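You operate a simulated robot arm through the tools that you are given. There is no shell and no other tool. Be economical: measure what you need, move in short steps, check, and stop when the job is done.

You run a simulated two-armed robot. Do the job below in one go: nothing can be reset, and whatever is moved stays where it is left.

## Task
Prove with the probe that the plate reader reaches the booked heat.
Fine: main switch on and leave it on, dial as the booking sheet says; once the probe shows it, stand it on the plate rack's green pad and turn the dial back to 20 C. Set down upright: probe.

It is judged by the outcome, as a careful person would: the job done as asked, and still so three seconds after it is handed in. It fails if anything else is knocked over, pushed out of place, dropped, spilled or broken. Flat cloth is picked up by pressing the open fingertips on it (5 to 10 N) and closing them slowly along it; thin cloth reads only 2 to 8 mm in the jaws.

## Robot
Two 7-joint arms with two-finger parallel grippers on one trunk, on a base that drives. Base frame: it is fixed to the floor where the robot stands at the start and does not move with it; the origin is under the middle of the robot, x ahead of it, y to its left, z up. Lengths are in cm, angles in degrees, forces in N, time in s.
The left shoulder is at the start at [7, 16.3, 124.5], the right one opposite. With the tool pointing down near the work surface each hand reaches from about 40 to 88 cm from the robot's upright axis, wherever it stands, measured 20 degrees to its own side. Places, roughly: booking sheet [10, 40, 90]; gain dial [40, 30, 100]; green pad of the plate rack [-40, 100, 90]; heat dial [50, 20, 100]; lamp switch [50, 10, 100]; prime key [40, 20, 100]; probe port [60, 10, 100]; reader switch [50, 0, 100]; run key [30, 20, 100]; stop key [40, 10, 100]; tray key [30, 30, 100]. Payload 3.43 kg a hand.
The TCP of each hand is the grasp point between the finger pads, 3.4 cm short of the fingertips. In the tool frame z runs along the fingers and y along their closing line. The gripper opens to 12.8 cm. The fingers are 2.4 cm wide and 1.2 cm thick; the gripper's body (4.8 by 13 cm) begins 9.6 cm behind the TCP.
Orientation is told as [roll, pitch, yaw] about the base's x, y, z axes, in that order, counted from this pose: with the fingers straight down and closing along the base's y, the tool's x points along the base's -x, its y along +y and its z along -z.

## Interface
- The arms move only by the tool nudge_tool. It takes "left_targets", "right_targets" or both (then of equal length, played together; a hand with none holds still); each is a list that holds one entry, the list of rows, each a list of 7 numbers: the shift along the base's x, y, z in units of 40 mm (1.0 is 40 mm), then the turn, a rotation vector about the base's x, y, z in units of 8 degrees (1.0 is 8 degrees), then the opening, from 0 (shut) to 1 (fully open). In form: [[[x, y, z, rx, ry, rz, gripper], ...]]. A call has 1 to 8 rows; each row shifts and turns the commanded pose from where the row before left it. A call with a number of a shift or a turn outside -1 to 1 is refused whole. A row lasts 0.2 s, in which the tool goes at most 5 cm and 8.6 degrees; a call with a longer step from one row to the next is refused whole, and so is a gripper value outside its range. A pose out of reach is approached as far as the arm can. The call stops where the force on the tool passes 40 N (or 10 N more than at its start, if that is more) or the arm is blocked; 0.2 s more then pass. The fingers move at their own pace (about 15.3 cm/s each) and stop on an object; they squeeze with about 21 N. The grip force told is the motor's: it shows also when the fingers shut on nothing. Time passes only in rows, and 0.2 s behind the last, so rows that do not move let the fingers close. The reply holds the time, the measured pose of the TCP, the force on the tool along the base axes, the opening and the grip force, in the units named above and with some noise, with the torque about the TCP (base axes, N m) and any sound that the robot's microphone picked up.
- Cameras (640 x 400 px; columns grow to the right, rows downward): "scene" is now at [10.66, 6.4, 149.16]; the picture's right is [0.73, -0.69, -0.00], its down [-0.40, -0.42, -0.82] and it looks along [0.56, 0.59, -0.57] (base axes); focal length 214 px, centre (320, 200). "left" rides on the left gripper at [7.6, 1.1, -16] in its tool frame; the picture's right is [-0.15, 0.99, 0.00], its down [-0.88, -0.13, -0.46] and it looks along [-0.45, -0.07, 0.89] (tool axes); focal length 234 px, centre (320, 200). "right" rides on the right gripper at [7.6, -1.1, -16] in its tool frame; the picture's right is [0.15, 0.99, 0.00], its down [-0.88, 0.13, -0.46] and it looks along [-0.45, 0.07, 0.89] (tool axes); focal length 234 px, centre (320, 200). There is no depth. A picture from a camera that has moved, and an enlarged one, comes with that camera's place and axes in the base frame and with its lens. The place of the scene camera against the robot may be out by one fixed shift of up to 2.5 cm in any direction.
- get_image(camera): a new picture of that camera. The clock stands still meanwhile.
- lift_body(by): slides the trunk up (or, below 0, down) by that many cm; the arms and the scene camera ride with it, the base frame stays. It gives what a move gives, with no picture.
- base_move(legs): drives the robot by 1 to 6 legs, each [ahead, left, turn to the left] in cm, cm and degrees, along the robot's own axes; the way and the turn of a leg run together, so that a leg with both is an arc; at most 150 cm and 180 degrees a leg. The arms and the cameras ride along, it lands a little off, and it stops where it bumps. It gives what a move gives.
- head_to(pan, tilt): turns the head with the scene camera to pan (to the left, within 86 degrees either way) and tilt (down, from -29 to 69), counted from straight ahead of the robot. It gives what a move gives.
- inspect(camera, box): a new picture of the part [left, top, right, bottom] of that camera's present view, enlarged. The clock stands still meanwhile.
- job_done(): hands the job in; it is judged then, once.

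Work in short steps. Places have to be worked out from the pictures, the camera data and where the tool is seen: move nearer, look again, correct. Check each grasp and each placing, and mend what went wrong. You have 120 turns and 92 pictures in all, those below and enlarged ones among them. Open the grippers and draw the arms clear of the work before you hand the job in, unless the task says otherwise; then end with one line.

The tools are called after "Call:" as name(argument=value, ...) on one line, values as JSON. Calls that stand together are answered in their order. nudge_tool: Moves the arms, as the interface text tells. Its arguments: {"type":"object","properties":{"left_targets":{"type":"array"},"right_targets":{"type":"array"}},"required":[]} The other tools are called the same way: lift_body (by) slides the trunk up or down; base_move (legs) drives the base; head_to (pan, tilt) turns the head that bears the scene camera; get_image (camera) takes a picture; inspect (camera, box) takes an enlarged picture of a part of a camera's view; job_done () hands the job in.

At the start:

```text
time_s: 0.0
left_tcp_pos: [47.94, 49.62, 130.62]
left_tool_rot: [0.0, -0.1, 0.0]
left_contact_force: [0.0, 0.2, -0.2]
left_torque: [-0.01, 0.02, 0.0]
left_width: 12.79
left_gripper_force: 0.1
right_tcp_pos: [35.64, 5.25, 132.22]
right_tool_rot: [0.2, 0.0, 0.0]
right_contact_force: [0.0, 0.4, 0.8]
right_torque: [0.01, -0.03, 0.01]
right_width: 12.79
right_gripper_force: 0.1
trunk travel left (down, up): [-72.5, 21.5]
robot x, y, heading: [-0.02, 0.11, -0.1]
head pan, tilt: [46.5, 35.1]
```

scene: 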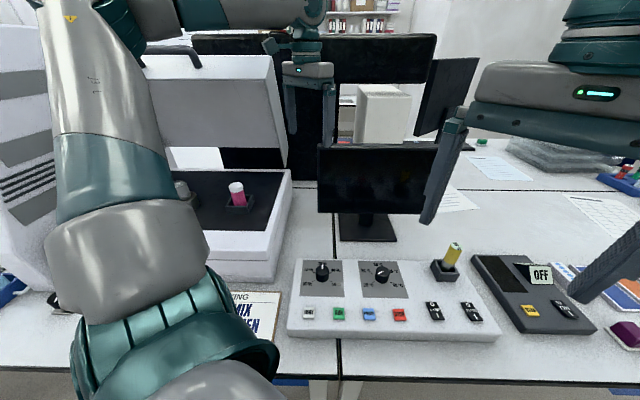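
right: 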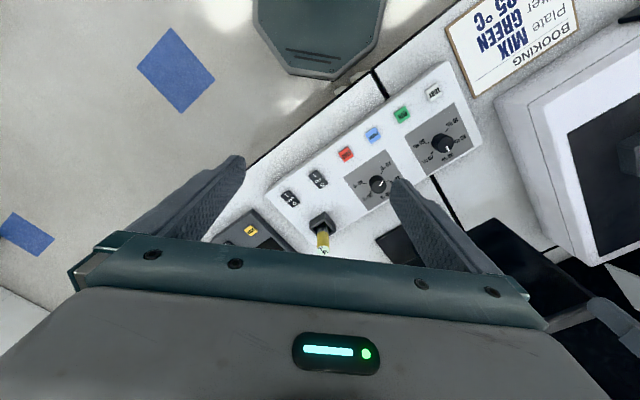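
left: 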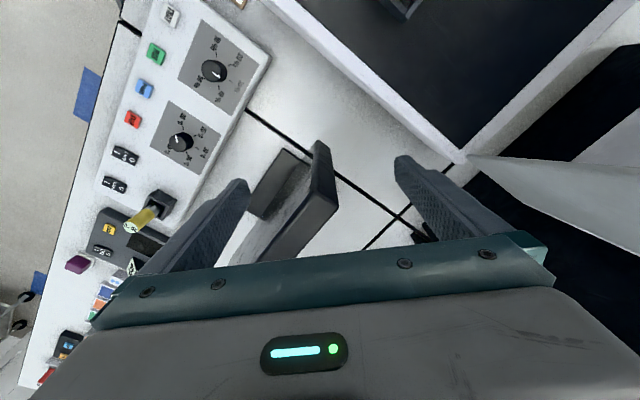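

The right camera shows the booking sheet partly and the panel. I enlarge the sheet and the panel to read the labels.

Call:
inspect(camera="right", box=[430, 0, 600, 106])

Call:
inspect(camera="scene", box=[280, 230, 520, 380])

Call:
inspect(camera="right", box=[260, 70, 500, 220])

Call:
inspect(camera="scene", box=[460, 230, 640, 342])

```text
3.76 times, centred on (515, 53) of right
camera zoom: at [28.04, 4.18, 148.2], right [-0.15, 0.99, 0.0], down [0.88, 0.13, 0.46], along [0.45, 0.07, -0.89], focal length 882 px, centre (-414, 753)
```

zoom: 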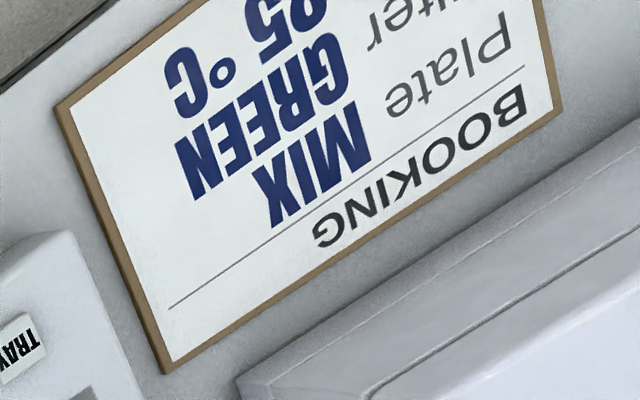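

```text
2.67 times, centred on (400, 305) of scene
camera zoom: at [10.66, 6.4, 149.16], right [0.73, -0.69, 0.0], down [-0.4, -0.42, -0.82], along [0.56, 0.59, -0.57], focal length 572 px, centre (107, -80)
```

zoom: 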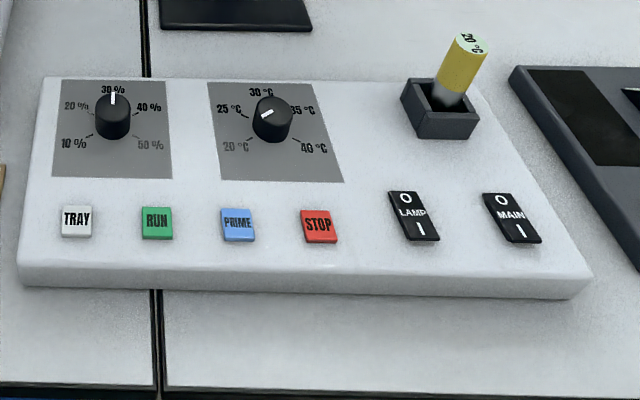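

```text
2.67 times, centred on (380, 145) of right
camera zoom: at [28.04, 4.18, 148.2], right [-0.15, 0.99, 0.0], down [0.88, 0.13, 0.46], along [0.45, 0.07, -0.89], focal length 624 px, centre (160, 347)
```

zoom: 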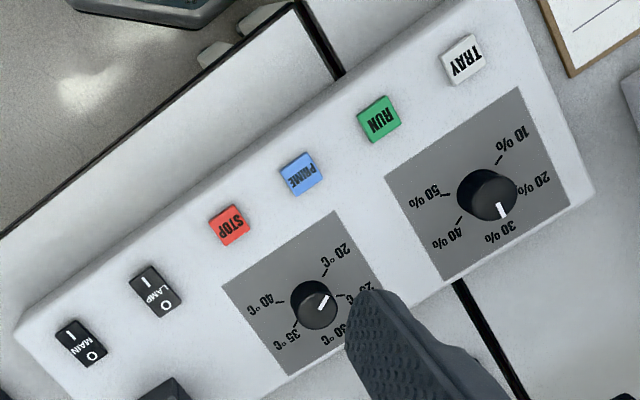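

```text
3.56 times, centred on (550, 286) of scene
camera zoom: at [10.66, 6.4, 149.16], right [0.73, -0.69, 0.0], down [-0.4, -0.42, -0.82], along [0.56, 0.59, -0.57], focal length 763 px, centre (-498, -106)
```

zoom: 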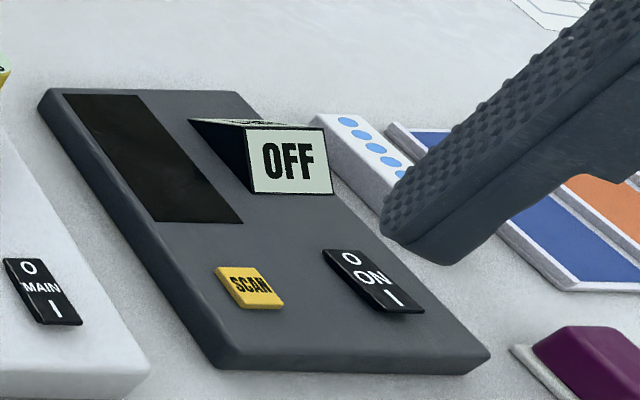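

The panel lies turned about 45°, with MAIN near [52.4, 1, 101]. The sheet is cut off at the top of the right view, so I shift the right hand back and to the left to read it whole.

Call:
nudge_tool(right_targets=[[[-1, 0.5, 0, 0, 0, 0, 1], [-1, 0.5, 0, 0, 0, 0, 1]]])

Call:
get_image(camera="right")

```text
time_s: 0.6
left_tcp_pos: [47.81, 49.82, 130.54]
left_tool_rot: [-0.1, -0.1, 0.1]
left_contact_force: [0.1, 0.7, -0.1]
left_torque: [-0.02, -0.04, -0.01]
left_width: 12.81
left_gripper_force: 0.0
right_tcp_pos: [27.72, 9.7, 132.32]
right_tool_rot: [0.0, -0.2, 0.0]
right_contact_force: [0.5, 0.5, -1.8]
right_torque: [-0.01, -0.03, 0.0]
right_width: 12.81
right_gripper_force: 0.0
trunk travel left (down, up): [-72.5, 21.5]
robot x, y, heading: [0.33, 0.24, 0.1]
head pan, tilt: [46.5, 35.1]
```

```text
84 pictures are left
camera right: at [19.97, 8.53, 148.47], right [-0.15, 0.99, 0.0], down [0.88, 0.13, 0.46], along [0.45, 0.07, -0.89], focal length 234 px, centre (320, 200)
```

right: 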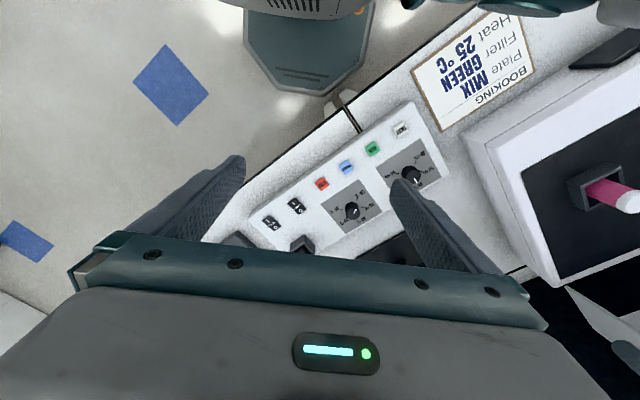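

Call:
inspect(camera="right", box=[400, 0, 560, 140])

```text
2.86 times, centred on (480, 70) of right
camera zoom: at [19.97, 8.53, 148.47], right [-0.15, 0.99, 0.0], down [0.88, 0.13, 0.46], along [0.45, 0.07, -0.89], focal length 669 px, centre (-137, 571)
```

zoom: 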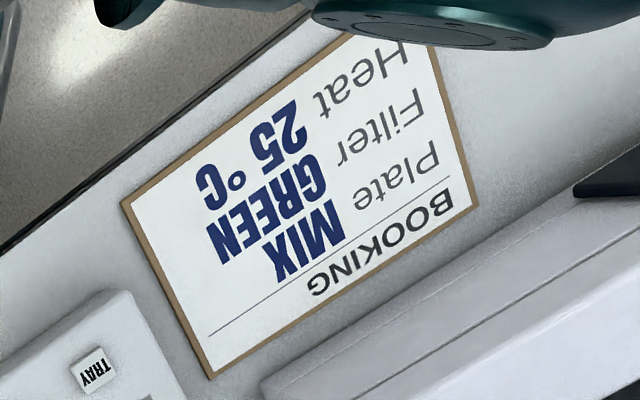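

The sheet reads Plate MIX / Filter GREEN / Heat 25 °C. I enlarge the figure more to be sure, and look at the dial again.

Call:
inspect(camera="right", box=[445, 20, 515, 64])

Call:
inspect(camera="right", box=[310, 170, 400, 240])

Call:
inspect(camera="scene", box=[350, 250, 420, 304])

```text
9.09 times, centred on (480, 42) of right
camera zoom: at [19.97, 8.53, 148.47], right [-0.15, 0.99, 0.0], down [0.88, 0.13, 0.46], along [0.45, 0.07, -0.89], focal length 2129 px, centre (-1134, 1636)
```

zoom: 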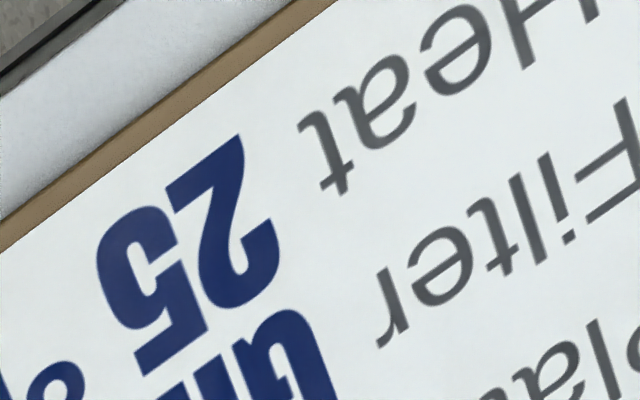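

```text
5.71 times, centred on (355, 205) of right
camera zoom: at [19.97, 8.53, 148.47], right [-0.15, 0.99, 0.0], down [0.88, 0.13, 0.46], along [0.45, 0.07, -0.89], focal length 1338 px, centre (120, 171)
```

zoom: 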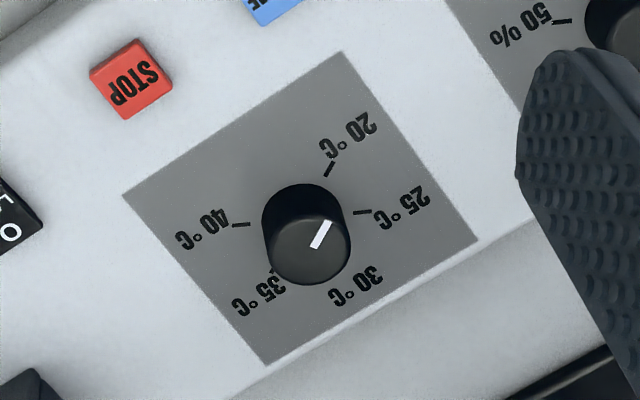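

```text
7.41 times, centred on (385, 277) of scene
camera zoom: at [10.48, 6.65, 149.16], right [0.73, -0.69, 0.0], down [-0.39, -0.42, -0.82], along [0.56, 0.59, -0.57], focal length 1589 px, centre (-162, -370)
```

zoom: 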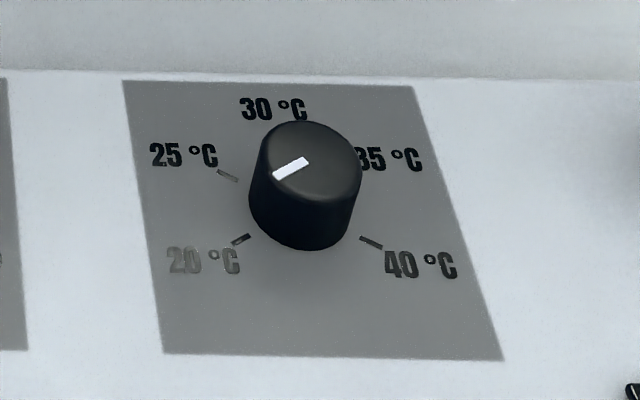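

The booking says 25 °C. The dial pointer sits at about 20 °C, with marks about 60° apart. I close the right hand and bring it above the MAIN switch for a closer look.

Call:
nudge_tool(right_targets=[[[0.95, -0.34, -0.5, 0, 0, 0, 0], [0.95, -0.34, -0.5, 0, 0, 0, 0], [0.95, -0.34, -0.5, 0, 0, 0, 0], [0.95, -0.34, -0.5, 0, 0, 0, 0], [0.95, -0.34, -0.5, 0, 0, 0, 0], [0.95, -0.34, -0.5, 0, 0, 0, 0]]])

Call:
get_image(camera="right")

```text
time_s: 2.0
left_tcp_pos: [48.09, 49.59, 130.67]
left_tool_rot: [0.1, 0.0, 0.1]
left_contact_force: [0.1, 0.1, -1.2]
left_torque: [0.03, 0.0, 0.02]
left_width: 12.8
left_gripper_force: 0.0
right_tcp_pos: [50.55, 0.95, 119.93]
right_tool_rot: [0.1, 0.0, 0.0]
right_contact_force: [0.2, -0.3, 0.5]
right_torque: [0.04, 0.01, 0.0]
right_width: 0.01
right_gripper_force: 20.4
trunk travel left (down, up): [-72.5, 21.5]
robot x, y, heading: [-0.07, 0.14, -0.0]
head pan, tilt: [46.5, 35.1]
```

```text
79 pictures are left
camera right: at [42.93, -0.16, 135.9], right [-0.15, 0.99, 0.0], down [0.88, 0.13, 0.46], along [0.45, 0.07, -0.89], focal length 234 px, centre (320, 200)
```

right: 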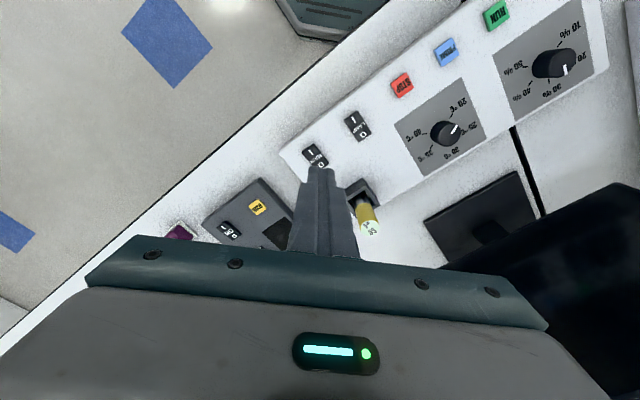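

MAIN triangulates to about [53.7, 0.9, 98.5]. I enlarge it to find its I end.

Call:
inspect(camera="right", box=[280, 120, 400, 240])

Call:
inspect(camera="scene", box=[400, 200, 520, 340])

```text
3.33 times, centred on (340, 180) of right
camera zoom: at [42.93, -0.16, 135.9], right [-0.15, 0.99, 0.0], down [0.88, 0.13, 0.46], along [0.45, 0.07, -0.89], focal length 781 px, centre (253, 267)
```

zoom: 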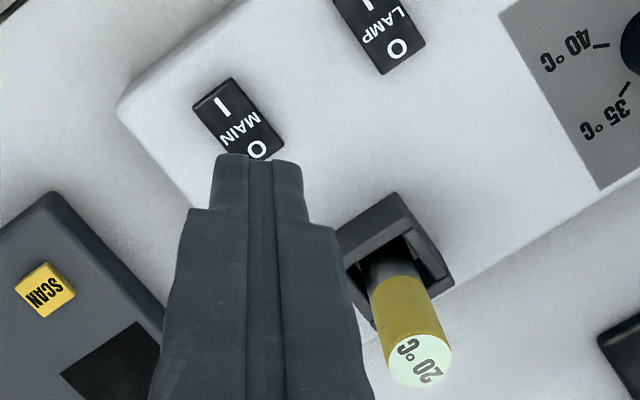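

```text
2.86 times, centred on (460, 270) of scene
camera zoom: at [10.79, 6.27, 149.16], right [0.73, -0.69, 0.0], down [-0.4, -0.42, -0.82], along [0.56, 0.59, -0.57], focal length 613 px, centre (-80, 0)
```

zoom: 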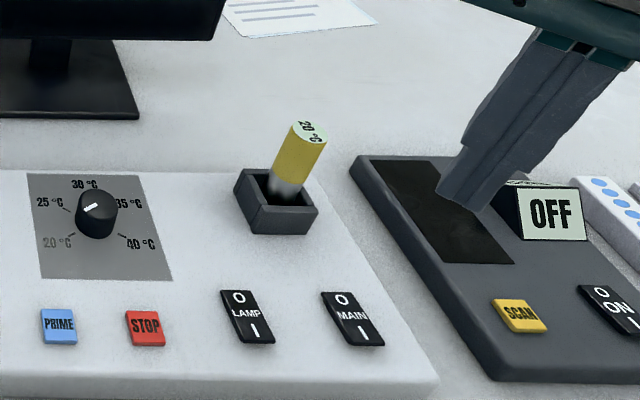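

MAIN's centre is at about [53.8, 0.8] and its I end lies about 1.2 cm towards [-0.67, -0.74]. I lower the closed tips to just above the I end.

Call:
nudge_tool(right_targets=[[[0.134, -0.084, -0.95, 0, 0, 0, 0], [0.134, -0.084, -0.95, 0, 0, 0, 0], [0.134, -0.084, -0.95, 0, 0, 0, 0], [0.134, -0.084, -0.8, 0, 0, 0, 0], [0, 0, 0, 0, 0, 0, 0]]])

Call:
get_image(camera="right")

Call:
inspect(camera="scene", box=[400, 200, 520, 340])

```text
time_s: 3.2
left_tcp_pos: [47.96, 49.61, 130.49]
left_tool_rot: [0.1, 0.0, 0.0]
left_contact_force: [-0.9, 0.7, -0.1]
left_torque: [-0.04, 0.01, 0.03]
left_width: 12.8
left_gripper_force: 0.0
right_tcp_pos: [52.5, -0.12, 105.13]
right_tool_rot: [0.1, 0.0, 0.0]
right_contact_force: [0.3, 0.0, -0.4]
right_torque: [-0.02, 0.01, 0.01]
right_width: 0.0
right_gripper_force: 21.0
trunk travel left (down, up): [-72.5, 21.5]
robot x, y, heading: [0.0, 0.0, 0.2]
head pan, tilt: [46.5, 35.1]
```

```text
76 pictures are left
camera right: at [44.78, -1.23, 121.26], right [-0.15, 0.99, 0.0], down [0.88, 0.13, 0.46], along [0.45, 0.07, -0.89], focal length 234 px, centre (320, 200)
```

right: 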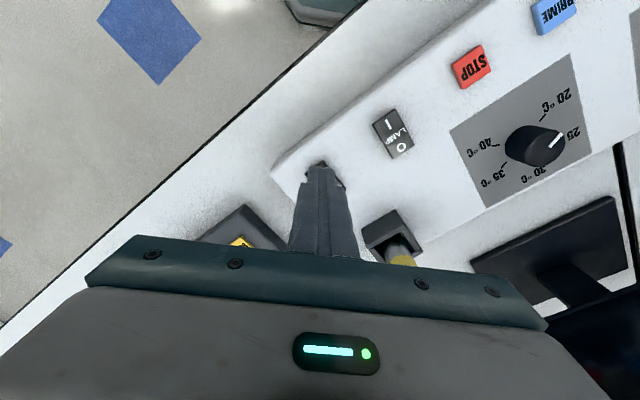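

```text
2.86 times, centred on (460, 270) of scene
camera zoom: at [10.62, 6.41, 149.16], right [0.73, -0.69, 0.0], down [-0.4, -0.42, -0.82], along [0.56, 0.59, -0.57], focal length 613 px, centre (-80, 0)
```

zoom: 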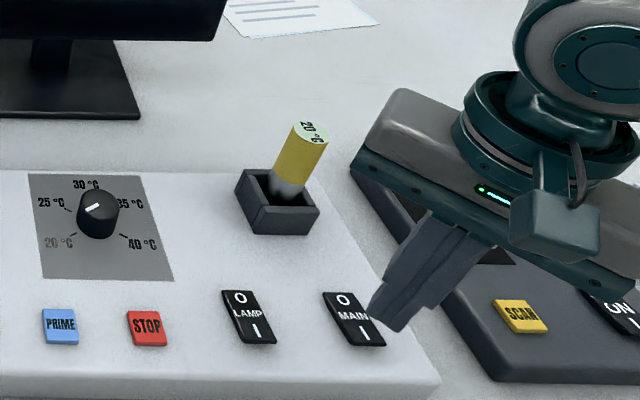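

Call:
inspect(camera="right", box=[270, 120, 370, 220])

```text
4.00 times, centred on (320, 170) of right
camera zoom: at [44.78, -1.23, 121.26], right [-0.15, 0.99, 0.0], down [0.88, 0.13, 0.46], along [0.45, 0.07, -0.89], focal length 937 px, centre (320, 320)
```

zoom: 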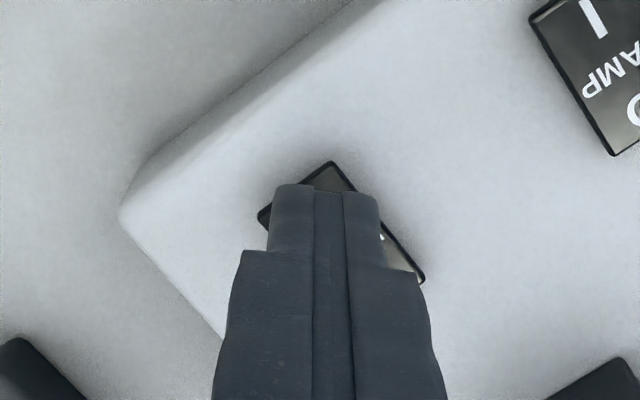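

The I end's middle lies about 0.7 cm further in x than straight below the tips. I correct this and press down slowly.

Call:
nudge_tool(right_targets=[[[0.175, -0.06, 0, 0, 0, 0, 0], [0, 0, -0.25, 0, 0, 0, 0], [0, 0, -0.2, 0, 0, 0, 0], [0, 0, -0.1, 0, 0, 0, 0], [0, 0, -0.1, 0, 0, 0, 0]]])

Call:
inspect(camera="right", box=[270, 120, 370, 220])

```text
time_s: 4.4
left_tcp_pos: [47.93, 49.57, 130.52]
left_tool_rot: [-0.2, 0.0, 0.0]
left_contact_force: [0.5, -0.1, -0.2]
left_torque: [-0.02, -0.01, 0.01]
left_width: 12.8
left_gripper_force: 0.1
right_tcp_pos: [53.23, -0.45, 102.8]
right_tool_rot: [0.1, 0.0, 0.1]
right_contact_force: [-0.5, -0.6, -0.2]
right_torque: [0.0, 0.03, -0.01]
right_width: 0.0
right_gripper_force: 21.5
trunk travel left (down, up): [-72.5, 21.5]
robot x, y, heading: [-0.16, 0.24, 0.2]
head pan, tilt: [46.5, 35.1]
```

```text
4.00 times, centred on (320, 170) of right
camera zoom: at [45.64, -1.57, 118.9], right [-0.15, 0.99, 0.0], down [0.88, 0.13, 0.46], along [0.45, 0.07, -0.89], focal length 937 px, centre (320, 320)
```

zoom: 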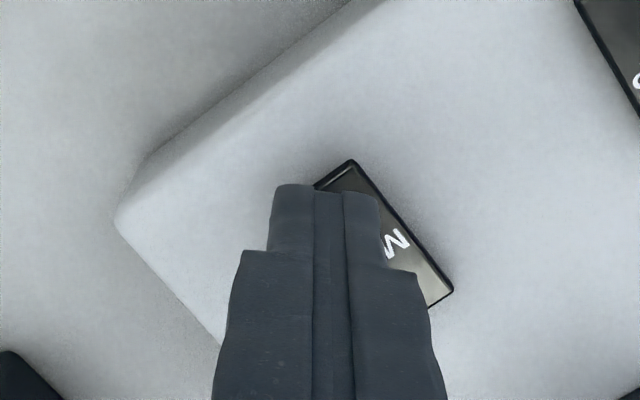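

The tips hover over the I end without contact at z 102.8. I shift 0.3 cm to the left and press on in small steps.

Call:
nudge_tool(right_targets=[[[0, 0.07, -0.1, 0, 0, 0, 0], [0, 0, -0.1, 0, 0, 0, 0], [0, 0, -0.1, 0, 0, 0, 0], [0, 0, -0.05, 0, 0, 0, 0]]])

```text
time_s: 5.4
left_tcp_pos: [47.91, 49.58, 130.52]
left_tool_rot: [0.0, 0.0, 0.0]
left_contact_force: [0.2, 0.0, 0.4]
left_torque: [0.01, 0.02, 0.0]
left_width: 12.79
left_gripper_force: 0.1
right_tcp_pos: [53.33, -0.12, 101.56]
right_tool_rot: [0.1, 0.0, 0.0]
right_contact_force: [-0.2, 0.3, 0.2]
right_torque: [0.0, -0.03, -0.02]
right_width: 0.0
right_gripper_force: 20.8
trunk travel left (down, up): [-72.5, 21.5]
robot x, y, heading: [0.04, -0.18, 0.0]
head pan, tilt: [46.5, 35.1]
```

Still no contact at tip height 98.2. I keep pressing in small steps.

Call:
nudge_tool(right_targets=[[[0, 0, -0.08, 0, 0, 0, 0], [0, 0, -0.08, 0, 0, 0, 0], [0, 0, -0.08, 0, 0, 0, 0], [0, 0, -0.08, 0, 0, 0, 0]]])

Call:
inspect(camera="right", box=[270, 120, 370, 220])

```text
time_s: 6.4
left_tcp_pos: [47.59, 49.54, 130.8]
left_tool_rot: [-0.1, -0.1, -0.1]
left_contact_force: [0.1, -0.7, 1.1]
left_torque: [0.0, 0.02, 0.02]
left_width: 12.82
left_gripper_force: 0.0
right_tcp_pos: [53.29, -0.18, 100.83]
right_tool_rot: [0.3, -0.3, -0.1]
right_contact_force: [1.1, -5.9, 32.3]
right_torque: [0.13, -0.42, -0.11]
right_width: 0.0
right_gripper_force: 20.9
trunk travel left (down, up): [-72.5, 21.5]
robot x, y, heading: [0.2, 0.01, -0.2]
head pan, tilt: [46.5, 35.1]
```

```text
4.00 times, centred on (320, 170) of right
camera zoom: at [45.55, -1.41, 116.73], right [-0.14, 0.99, 0.0], down [0.88, 0.13, 0.46], along [0.46, 0.07, -0.89], focal length 937 px, centre (320, 320)
```

zoom: 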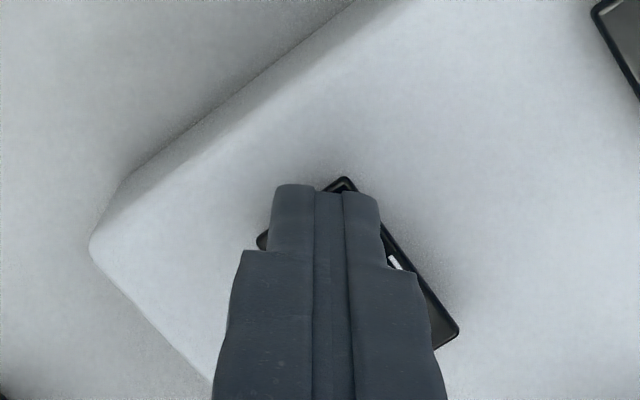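

32 N on the switch at tip height 97.4. I raise the hand, move towards the dial side, and look.

Call:
nudge_tool(right_targets=[[[0, 0, 0.8, 0, 0, 0, 0], [-0.5, 0, 0.9, 0, 0, 0, 0], [-0.7, 0, 0.9, 0, 0, 0, 0]]])

Call:
get_image(camera="right")

Call:
inspect(camera="scene", box=[400, 200, 520, 340])

```text
time_s: 7.2
left_tcp_pos: [47.87, 49.62, 130.68]
left_tool_rot: [0.0, 0.0, 0.1]
left_contact_force: [-0.5, -0.1, -0.2]
left_torque: [-0.03, -0.02, -0.01]
left_width: 12.79
left_gripper_force: 0.0
right_tcp_pos: [48.52, -0.15, 110.75]
right_tool_rot: [0.0, 0.0, 0.0]
right_contact_force: [0.5, -0.4, 0.4]
right_torque: [-0.03, 0.01, 0.02]
right_width: 0.02
right_gripper_force: 20.7
trunk travel left (down, up): [-72.5, 21.5]
robot x, y, heading: [-0.42, 0.04, -0.1]
head pan, tilt: [46.5, 35.1]
```

```text
71 pictures are left
camera right: at [40.91, -1.31, 126.81], right [-0.15, 0.99, 0.0], down [0.88, 0.13, 0.46], along [0.45, 0.07, -0.89], focal length 234 px, centre (320, 200)
```

right: 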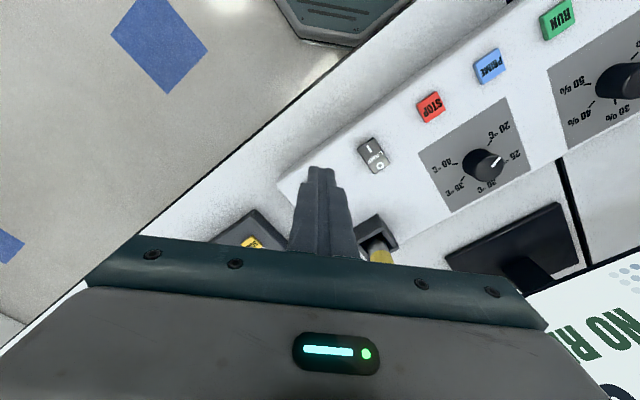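

```text
2.86 times, centred on (460, 270) of scene
camera zoom: at [10.59, 6.45, 149.15], right [0.73, -0.69, 0.0], down [-0.4, -0.42, -0.82], along [0.56, 0.59, -0.57], focal length 613 px, centre (-80, 0)
```

zoom: 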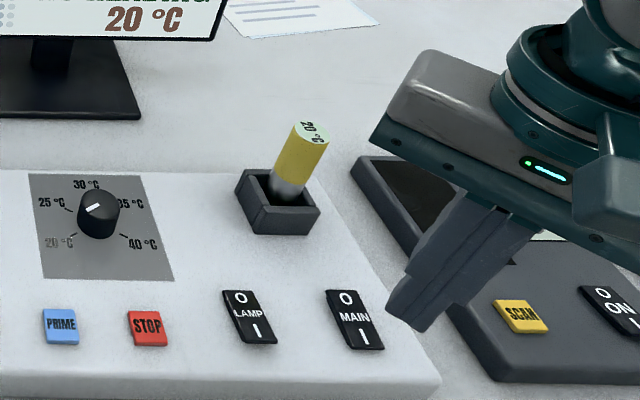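

MAIN is on: the monitor lit up and shows 20 °C. The heat dial is at about [46.3, 19.8] with its top near z 100.3; I move the right hand above it, turned +30°, half open.

Call:
nudge_tool(right_targets=[[[-0.09, 0.83, 0.1, 0, 0, 0, 0], [-0.09, 0.83, 0, 0, 0, 0, 0], [-0.09, 0.83, 0, 0, 0, 0, 0], [-0.09, 0.83, 0, 0, 0, 0.9, 0.5], [-0.09, 0.83, 0, 0, 0, 0.95, 0.5], [-0.09, 0.83, 0, 0, 0, 0.95, 0.5], [0, 0, 0, 0, 0, 0.95, 0.5]]])

Call:
get_image(camera="right")

Call:
get_image(camera="scene")

```text
time_s: 8.8
left_tcp_pos: [47.95, 49.42, 130.64]
left_tool_rot: [0.0, 0.0, 0.0]
left_contact_force: [-0.8, -0.7, -0.2]
left_torque: [0.05, -0.01, -0.01]
left_width: 12.78
left_gripper_force: 0.1
right_tcp_pos: [46.52, 19.8, 111.0]
right_tool_rot: [0.2, 0.0, 30.2]
right_contact_force: [-0.3, -0.4, 0.2]
right_torque: [0.03, -0.01, -0.03]
right_width: 6.39
right_gripper_force: 0.0
trunk travel left (down, up): [-72.5, 21.5]
robot x, y, heading: [-0.11, 0.28, 0.1]
head pan, tilt: [46.5, 35.1]
```

```text
69 pictures are left
camera right: at [40.36, 14.92, 127.19], right [-0.62, 0.78, 0.0], down [0.7, 0.55, 0.46], along [0.36, 0.29, -0.89], focal length 234 px, centre (320, 200)
```

right: 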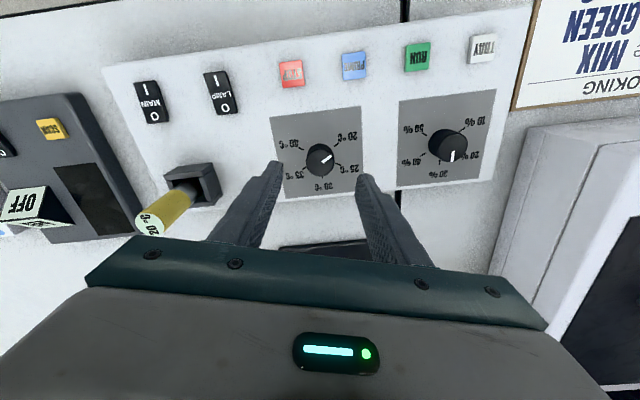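

```text
68 pictures are left
camera scene: at [10.68, 6.31, 149.16], right [0.73, -0.69, 0.0], down [-0.4, -0.42, -0.82], along [0.56, 0.59, -0.57], focal length 214 px, centre (320, 200)
```

scene: 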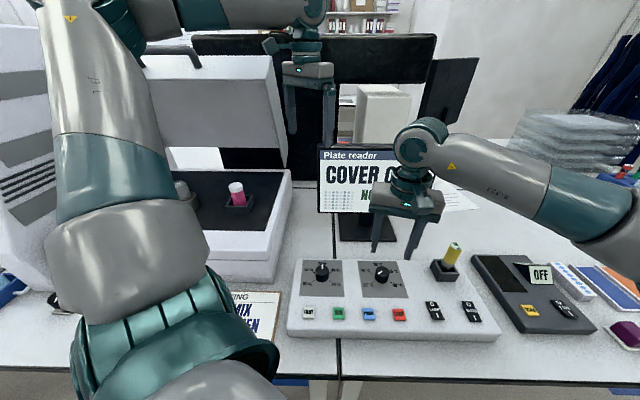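

The monitor says "Plate reader, COVER O…, NO R…". I look closer at the dial under the hand first.

Call:
inspect(camera="right", box=[260, 95, 380, 215])

Call:
inspect(camera="scene", box=[310, 140, 440, 220])

```text
3.33 times, centred on (320, 155) of right
camera zoom: at [40.36, 14.92, 127.19], right [-0.62, 0.78, 0.0], down [0.7, 0.55, 0.46], along [0.36, 0.29, -0.89], focal length 781 px, centre (320, 350)
```

zoom: 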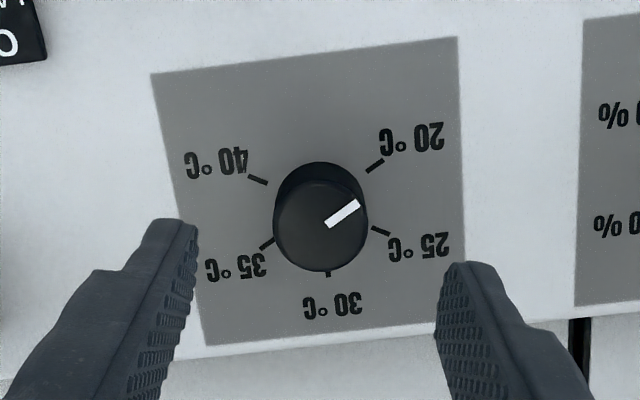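

```text
4.92 times, centred on (375, 180) of scene
camera zoom: at [10.68, 6.31, 149.16], right [0.73, -0.69, 0.0], down [-0.4, -0.42, -0.82], along [0.56, 0.59, -0.57], focal length 1056 px, centre (49, 298)
```

zoom: 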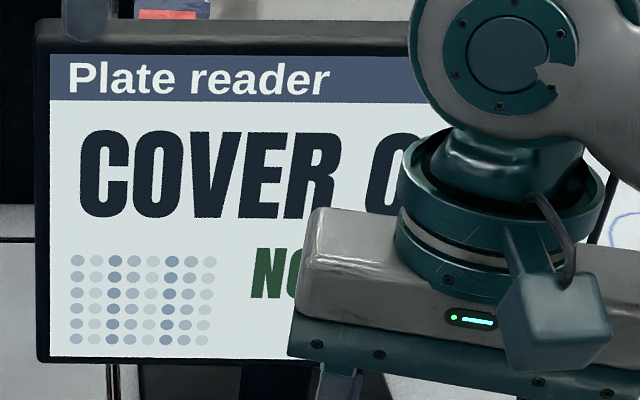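

The pointer stands at 20 °C; the dial is 3.5 cm wide, centred at about [47.5, 20.6]. I centre on it and go down around it, still open.

Call:
nudge_tool(right_targets=[[[0.245, 0.19, 0, 0, 0, 0, 0.5], [0, 0, -0.75, 0, 0, 0, 0.5], [0, 0, -0.75, 0, 0, 0, 0.5], [0, 0, 0, 0, 0, 0, 0.5]]])

Call:
inspect(camera="right", box=[240, 95, 400, 255])

Call:
inspect(camera="scene", box=[310, 190, 470, 310])

```text
time_s: 9.8
left_tcp_pos: [47.96, 49.62, 130.67]
left_tool_rot: [0.1, 0.1, -0.1]
left_contact_force: [0.4, -0.1, -0.3]
left_torque: [-0.01, -0.03, 0.01]
left_width: 12.81
left_gripper_force: 0.1
right_tcp_pos: [47.16, 20.55, 105.17]
right_tool_rot: [0.1, 0.0, 30.0]
right_contact_force: [0.5, -0.4, 0.2]
right_torque: [0.0, 0.02, -0.01]
right_width: 6.38
right_gripper_force: 0.0
trunk travel left (down, up): [-72.5, 21.5]
robot x, y, heading: [-0.15, 0.3, 0.0]
head pan, tilt: [46.5, 35.1]
```

```text
2.50 times, centred on (320, 175) of right
camera zoom: at [41.16, 15.72, 121.24], right [-0.62, 0.78, 0.0], down [0.7, 0.55, 0.46], along [0.36, 0.28, -0.89], focal length 585 px, centre (320, 262)
```

zoom: 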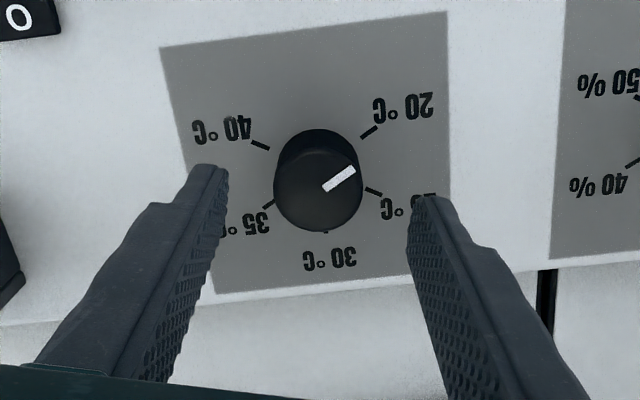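

```text
3.33 times, centred on (390, 250) of scene
camera zoom: at [10.63, 6.44, 149.16], right [0.73, -0.69, 0.0], down [-0.4, -0.42, -0.82], along [0.56, 0.59, -0.57], focal length 715 px, centre (87, 33)
```

zoom: 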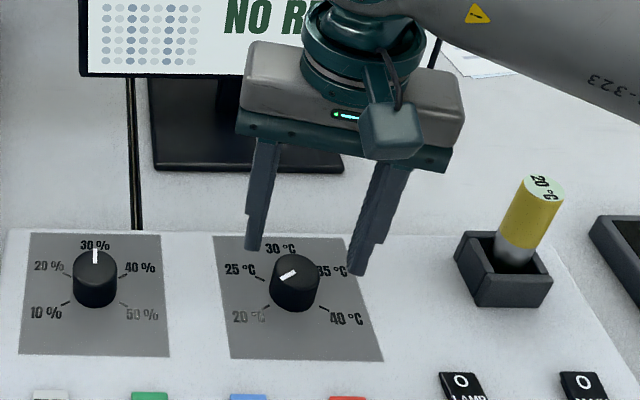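

The dial is centred within 0.2 cm. I lower another 3.4 cm and close on it.

Call:
nudge_tool(right_targets=[[[0.04, -0.01, -0.45, 0, 0, 0, 0.5], [0, 0, -0.42, 0, 0, 0, 0.5], [0, 0, 0, 0, 0, 0, 0.5], [0, 0, 0, 0, 0, 0, 0.2], [0, 0, 0, 0, 0, 0, 0.2], [0, 0, 0, 0, 0, 0, 0.2]]])

Call:
inspect(camera="scene", box=[310, 190, 470, 310])

```text
time_s: 11.2
left_tcp_pos: [47.74, 49.69, 130.5]
left_tool_rot: [-0.1, 0.0, 0.1]
left_contact_force: [0.3, 0.0, 0.3]
left_torque: [0.0, -0.02, 0.03]
left_width: 12.78
left_gripper_force: 0.0
right_tcp_pos: [47.2, 20.55, 101.64]
right_tool_rot: [0.1, 0.0, 30.1]
right_contact_force: [-6.4, 8.3, -4.4]
right_torque: [0.57, 0.04, 0.03]
right_width: 3.56
right_gripper_force: 45.2
trunk travel left (down, up): [-72.5, 21.5]
robot x, y, heading: [-0.03, -0.07, -0.1]
head pan, tilt: [46.5, 35.1]
```

```text
3.33 times, centred on (390, 250) of scene
camera zoom: at [10.58, 6.57, 149.15], right [0.73, -0.69, 0.0], down [-0.4, -0.42, -0.82], along [0.56, 0.59, -0.57], focal length 715 px, centre (87, 33)
```

zoom: 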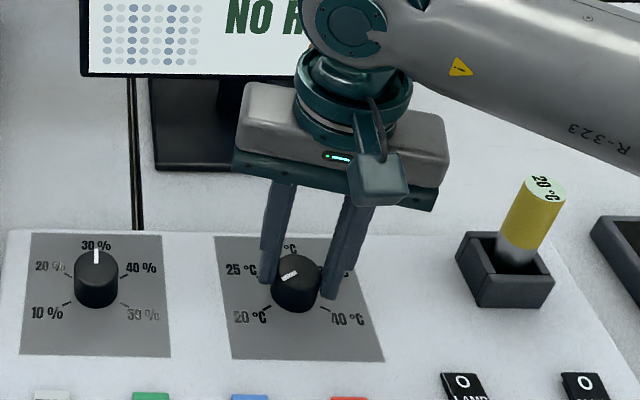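

The dial is gripped (3.56 cm). I turn it clockwise by 60° towards 25 °C.

Call:
nudge_tool(right_targets=[[[-0.02, 0.03, 0, 0, 0, -0.9375, 0.2], [0, 0, 0, 0, 0, -0.9375, 0.2], [0, 0, 0, 0, 0, -0.9375, 0.2], [0, 0, 0, 0, 0, -0.9375, 0.2], [0, 0, 0, 0, 0, -0.9375, 0.2], [0, 0, 0, 0, 0, -0.9375, 0.2], [0, 0, 0, 0, 0, -0.9375, 0.2], [0, 0, 0, 0, 0, -0.9375, 0.2]]])

Call:
inspect(camera="scene", box=[310, 190, 470, 310])

```text
time_s: 13.0
left_tcp_pos: [47.81, 49.8, 130.54]
left_tool_rot: [-0.1, -0.2, 0.0]
left_contact_force: [0.3, -0.4, -0.1]
left_torque: [-0.01, -0.01, 0.02]
left_width: 12.82
left_gripper_force: 0.1
right_tcp_pos: [47.35, 20.85, 101.61]
right_tool_rot: [0.1, -0.2, -30.2]
right_contact_force: [-7.3, 11.8, 5.2]
right_torque: [0.5, 0.47, 0.0]
right_width: 3.55
right_gripper_force: 45.1
trunk travel left (down, up): [-72.5, 21.5]
robot x, y, heading: [0.31, -0.07, 0.1]
head pan, tilt: [46.5, 35.1]
```

```text
3.33 times, centred on (390, 250) of scene
camera zoom: at [10.49, 6.61, 149.17], right [0.73, -0.69, 0.0], down [-0.39, -0.42, -0.82], along [0.56, 0.59, -0.57], focal length 715 px, centre (87, 33)
```

zoom: 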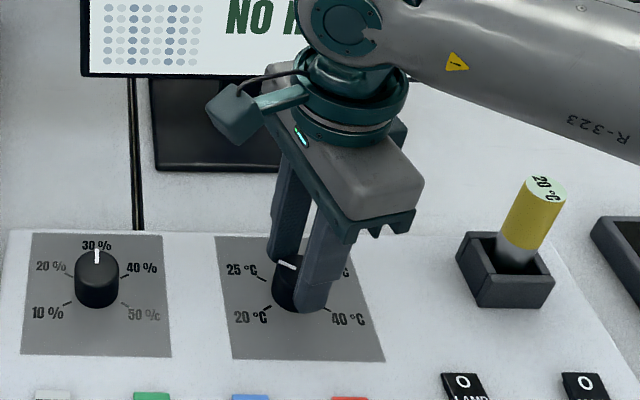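

The pointer moved towards 25 °C. I open, rise straight up, and check the dial and the monitor.

Call:
nudge_tool(right_targets=[[[0, 0, 0, 0, 0, 0, 0.5], [0, 0, 0, 0, 0, 0, 0.5], [0, 0, 0.8, 0, 0, 0, 0.5], [0, 0, 1, 0, 0, 0, 0.5], [0, 0, 1, 0, 0, 0, 0.5]]])

Call:
inspect(camera="right", box=[230, 85, 410, 215])

Call:
inspect(camera="scene", box=[310, 140, 480, 310])

```text
time_s: 14.2
left_tcp_pos: [47.78, 49.74, 130.58]
left_tool_rot: [0.1, -0.1, 0.0]
left_contact_force: [0.3, -1.0, 0.5]
left_torque: [0.0, 0.01, 0.0]
left_width: 12.8
left_gripper_force: 0.0
right_tcp_pos: [47.47, 20.63, 112.87]
right_tool_rot: [0.0, 0.0, -30.0]
right_contact_force: [0.3, -0.1, 0.3]
right_torque: [-0.01, -0.01, -0.03]
right_width: 6.42
right_gripper_force: 0.1
trunk travel left (down, up): [-72.5, 21.5]
robot x, y, heading: [-0.25, -0.27, 0.3]
head pan, tilt: [46.5, 35.1]
```

```text
3.08 times, centred on (320, 150) of right
camera zoom: at [40.2, 23.48, 128.92], right [0.37, 0.93, 0.0], down [0.83, -0.33, 0.46], along [0.42, -0.17, -0.89], focal length 720 px, centre (320, 354)
```

zoom: 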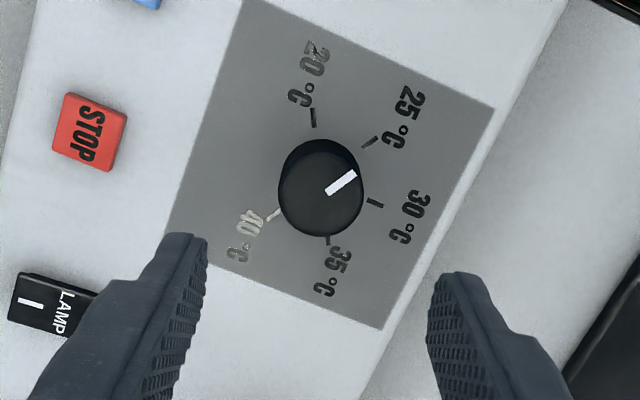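

```text
2.35 times, centred on (395, 225) of scene
camera zoom: at [10.57, 6.43, 149.16], right [0.73, -0.69, 0.0], down [-0.4, -0.42, -0.82], along [0.56, 0.59, -0.57], focal length 505 px, centre (144, 141)
```

zoom: 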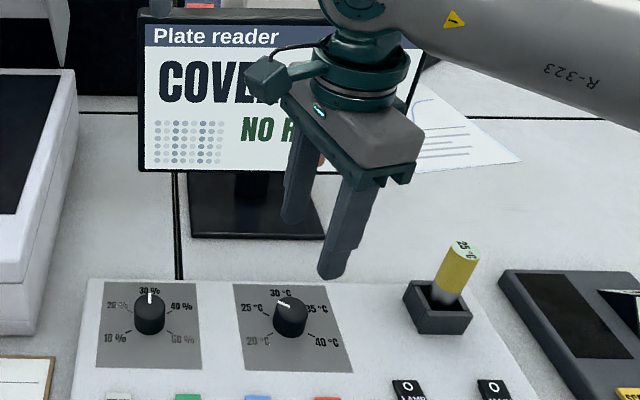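

The pointer aligns with 25 °C. I move the right hand back out of the way to read the monitor and the probe.

Call:
nudge_tool(right_targets=[[[-0.5, -0.9, 0.4, 0, 0, 0.9, 0.5], [-0.5, -0.9, 0.4, 0, 0, 0.9, 0.5], [-0.5, -0.9, 0.4, 0, 0, 0.95, 0.5], [-0.5, -0.9, 0.4, 0, 0, 1, 0.5], [-0.5, -0.9, 0.4, 0, 0, 0, 0.5], [-0.5, -0.9, 0.4, 0, 0, 0, 0.5]]])

Call:
inspect(camera="scene", box=[310, 130, 450, 230])

Call:
inspect(camera="scene", box=[425, 230, 485, 290])

```text
time_s: 15.6
left_tcp_pos: [47.83, 49.45, 130.72]
left_tool_rot: [0.1, 0.0, 0.0]
left_contact_force: [-0.4, 0.9, 0.8]
left_torque: [0.03, -0.05, 0.0]
left_width: 12.77
left_gripper_force: 0.0
right_tcp_pos: [35.3, -1.35, 122.58]
right_tool_rot: [0.2, 0.0, 0.0]
right_contact_force: [-0.1, -0.2, 0.0]
right_torque: [0.01, -0.01, 0.02]
right_width: 6.4
right_gripper_force: 0.1
trunk travel left (down, up): [-72.5, 21.5]
robot x, y, heading: [-0.04, -0.23, 0.4]
head pan, tilt: [46.5, 35.1]
```

```text
4.00 times, centred on (380, 180) of scene
camera zoom: at [10.6, 6.26, 149.17], right [0.73, -0.69, 0.0], down [-0.4, -0.42, -0.82], along [0.56, 0.59, -0.57], focal length 858 px, centre (80, 280)
```

zoom: 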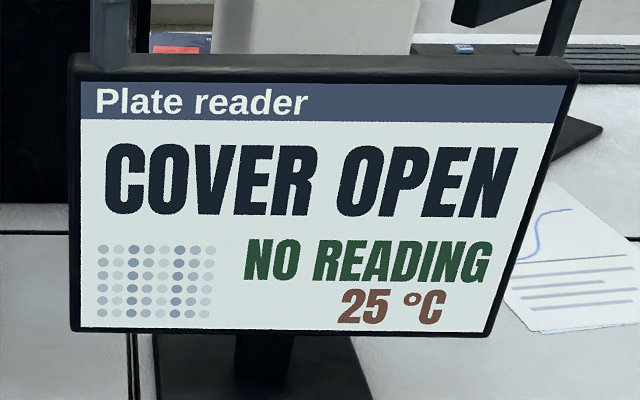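

```text
6.67 times, centred on (455, 260) of scene
camera zoom: at [10.6, 6.26, 149.17], right [0.73, -0.69, 0.0], down [-0.4, -0.42, -0.82], along [0.56, 0.59, -0.57], focal length 1430 px, centre (-580, -200)
```

zoom: 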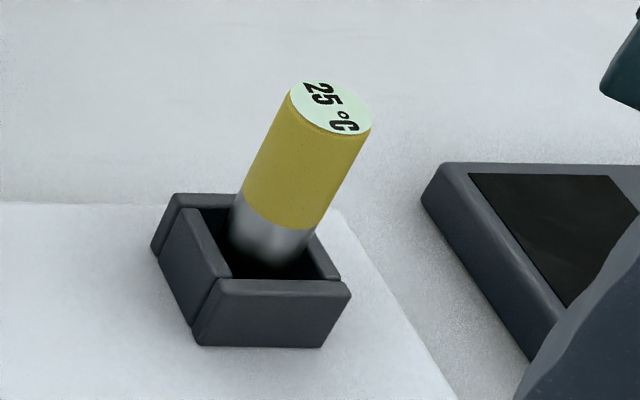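

The probe shows 25 °C and so does the monitor; the probe is upright with its top at about [60.6, 9.9, 107.7]. Before grasping I look for the plate rack and its green pad to the left.

Call:
head_to(pan=86, tilt=30)

Call:
get_image(camera="scene")

```text
time_s: 16.7
left_tcp_pos: [47.92, 49.54, 130.59]
left_tool_rot: [0.0, 0.0, 0.0]
left_contact_force: [0.3, -0.2, -0.3]
left_torque: [0.01, 0.01, 0.0]
left_width: 12.83
left_gripper_force: 0.0
right_tcp_pos: [35.5, -1.16, 122.39]
right_tool_rot: [0.1, 0.0, 0.1]
right_contact_force: [0.9, -0.9, 0.0]
right_torque: [-0.06, 0.03, 0.0]
right_width: 6.41
right_gripper_force: 0.1
trunk travel left (down, up): [-72.5, 21.5]
robot x, y, heading: [-0.17, -0.34, -0.0]
head pan, tilt: [85.9, 30.0]
```

```text
57 pictures are left
camera scene: at [5.24, 9.01, 149.95], right [1.0, -0.07, 0.0], down [-0.04, -0.5, -0.87], along [0.06, 0.86, -0.5], focal length 214 px, centre (320, 200)
```

scene: 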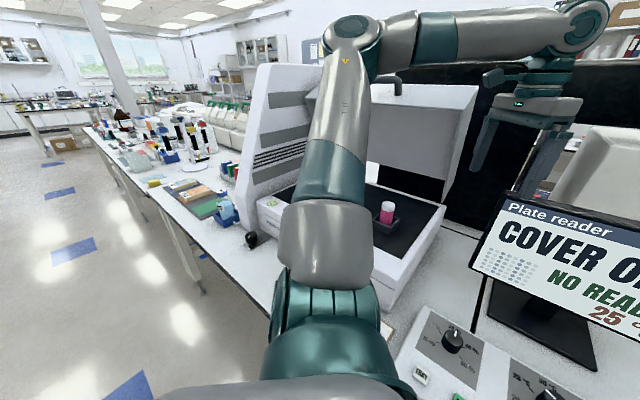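

The bench runs on to the left; the rack should stand among the things beyond the reader. I enlarge that part.

Call:
inspect(camera="scene", box=[80, 90, 270, 240])

```text
2.67 times, centred on (175, 165) of scene
camera zoom: at [5.24, 9.01, 149.95], right [1.0, -0.07, 0.0], down [-0.04, -0.5, -0.87], along [0.06, 0.86, -0.5], focal length 572 px, centre (707, 293)
```

zoom: 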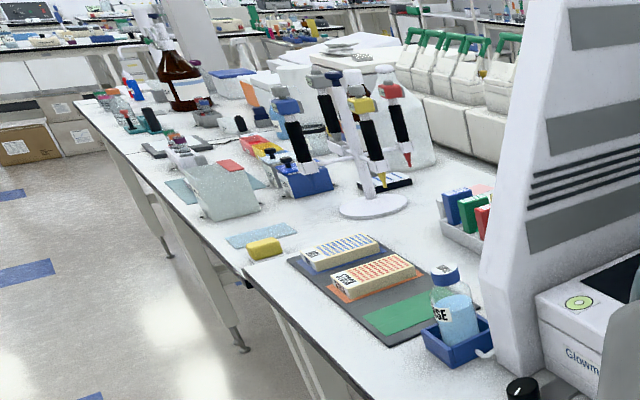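

The green pad is on the flat grey rack at about [-46, 104, 93], with a bottle about 17 cm to its right. I bring the right hand above the probe, half open, and turn the head back.

Call:
nudge_tool(right_targets=[[[0.9, 0.395, -0.27, 0, 0, 0, 0.5], [0.9, 0.395, -0.27, 0, 0, 0, 0.5], [0.9, 0.395, -0.27, 0, 0, 0, 0.5], [0.9, 0.395, -0.27, 0, 0, 0, 0.5], [0.9, 0.395, -0.27, 0, 0, 0, 0.5], [0.9, 0.395, -0.27, 0, 0, 0, 0.5], [0.9, 0.395, -0.2, 0, 0, 0, 0.5], [0, 0, 0, 0, 0, 0, 0.5]]])

Call:
head_to(pan=30, tilt=35)

Call:
get_image(camera="right")

Call:
get_image(camera="scene")

```text
time_s: 18.5
left_tcp_pos: [47.93, 49.52, 130.65]
left_tool_rot: [0.1, 0.1, -0.1]
left_contact_force: [0.5, -0.3, -0.2]
left_torque: [0.0, 0.0, -0.04]
left_width: 12.8
left_gripper_force: 0.0
right_tcp_pos: [60.77, 10.02, 114.98]
right_tool_rot: [0.1, -0.1, 0.0]
right_contact_force: [0.3, -0.1, 0.2]
right_torque: [0.0, 0.01, 0.0]
right_width: 6.4
right_gripper_force: 0.0
trunk travel left (down, up): [-72.5, 21.5]
robot x, y, heading: [-0.11, 0.07, 0.1]
head pan, tilt: [85.9, 30.0]
```

```text
time_s: 19.7
left_tcp_pos: [47.89, 49.57, 130.58]
left_tool_rot: [0.1, 0.0, 0.0]
left_contact_force: [0.5, -0.4, -0.4]
left_torque: [0.01, -0.02, 0.0]
left_width: 12.83
left_gripper_force: 0.1
right_tcp_pos: [60.73, 10.15, 114.87]
right_tool_rot: [0.1, -0.1, 0.0]
right_contact_force: [-0.1, 0.1, 0.7]
right_torque: [0.04, 0.01, 0.0]
right_width: 6.41
right_gripper_force: 0.1
trunk travel left (down, up): [-72.5, 21.5]
robot x, y, heading: [0.46, -0.01, 0.1]
head pan, tilt: [30.0, 35.0]
```

```text
55 pictures are left
camera right: at [53.05, 8.97, 130.96], right [-0.15, 0.99, 0.0], down [0.88, 0.13, 0.46], along [0.45, 0.07, -0.89], focal length 234 px, centre (320, 200)
```

right: 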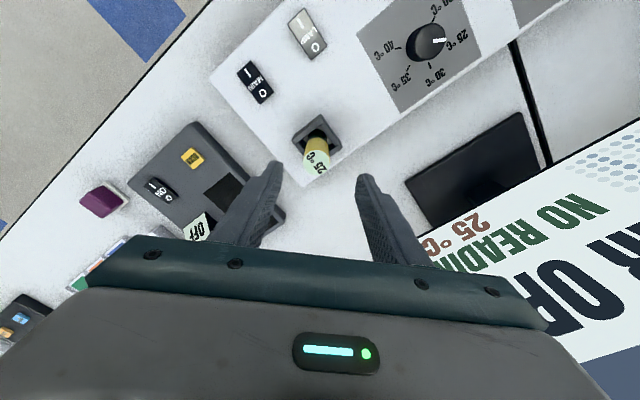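

```text
54 pictures are left
camera scene: at [12.22, 4.42, 149.17], right [0.5, -0.87, 0.0], down [-0.5, -0.29, -0.82], along [0.71, 0.41, -0.57], focal length 214 px, centre (320, 200)
```

scene: 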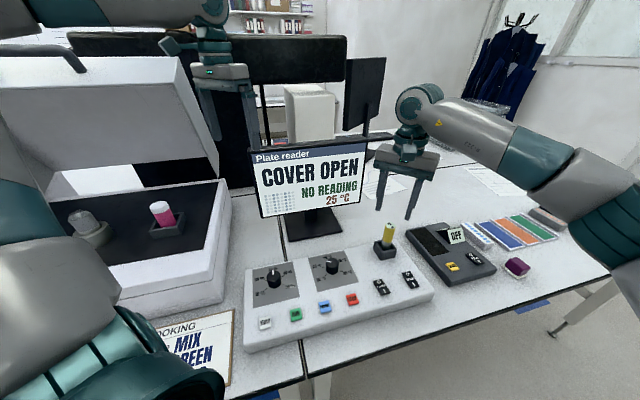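

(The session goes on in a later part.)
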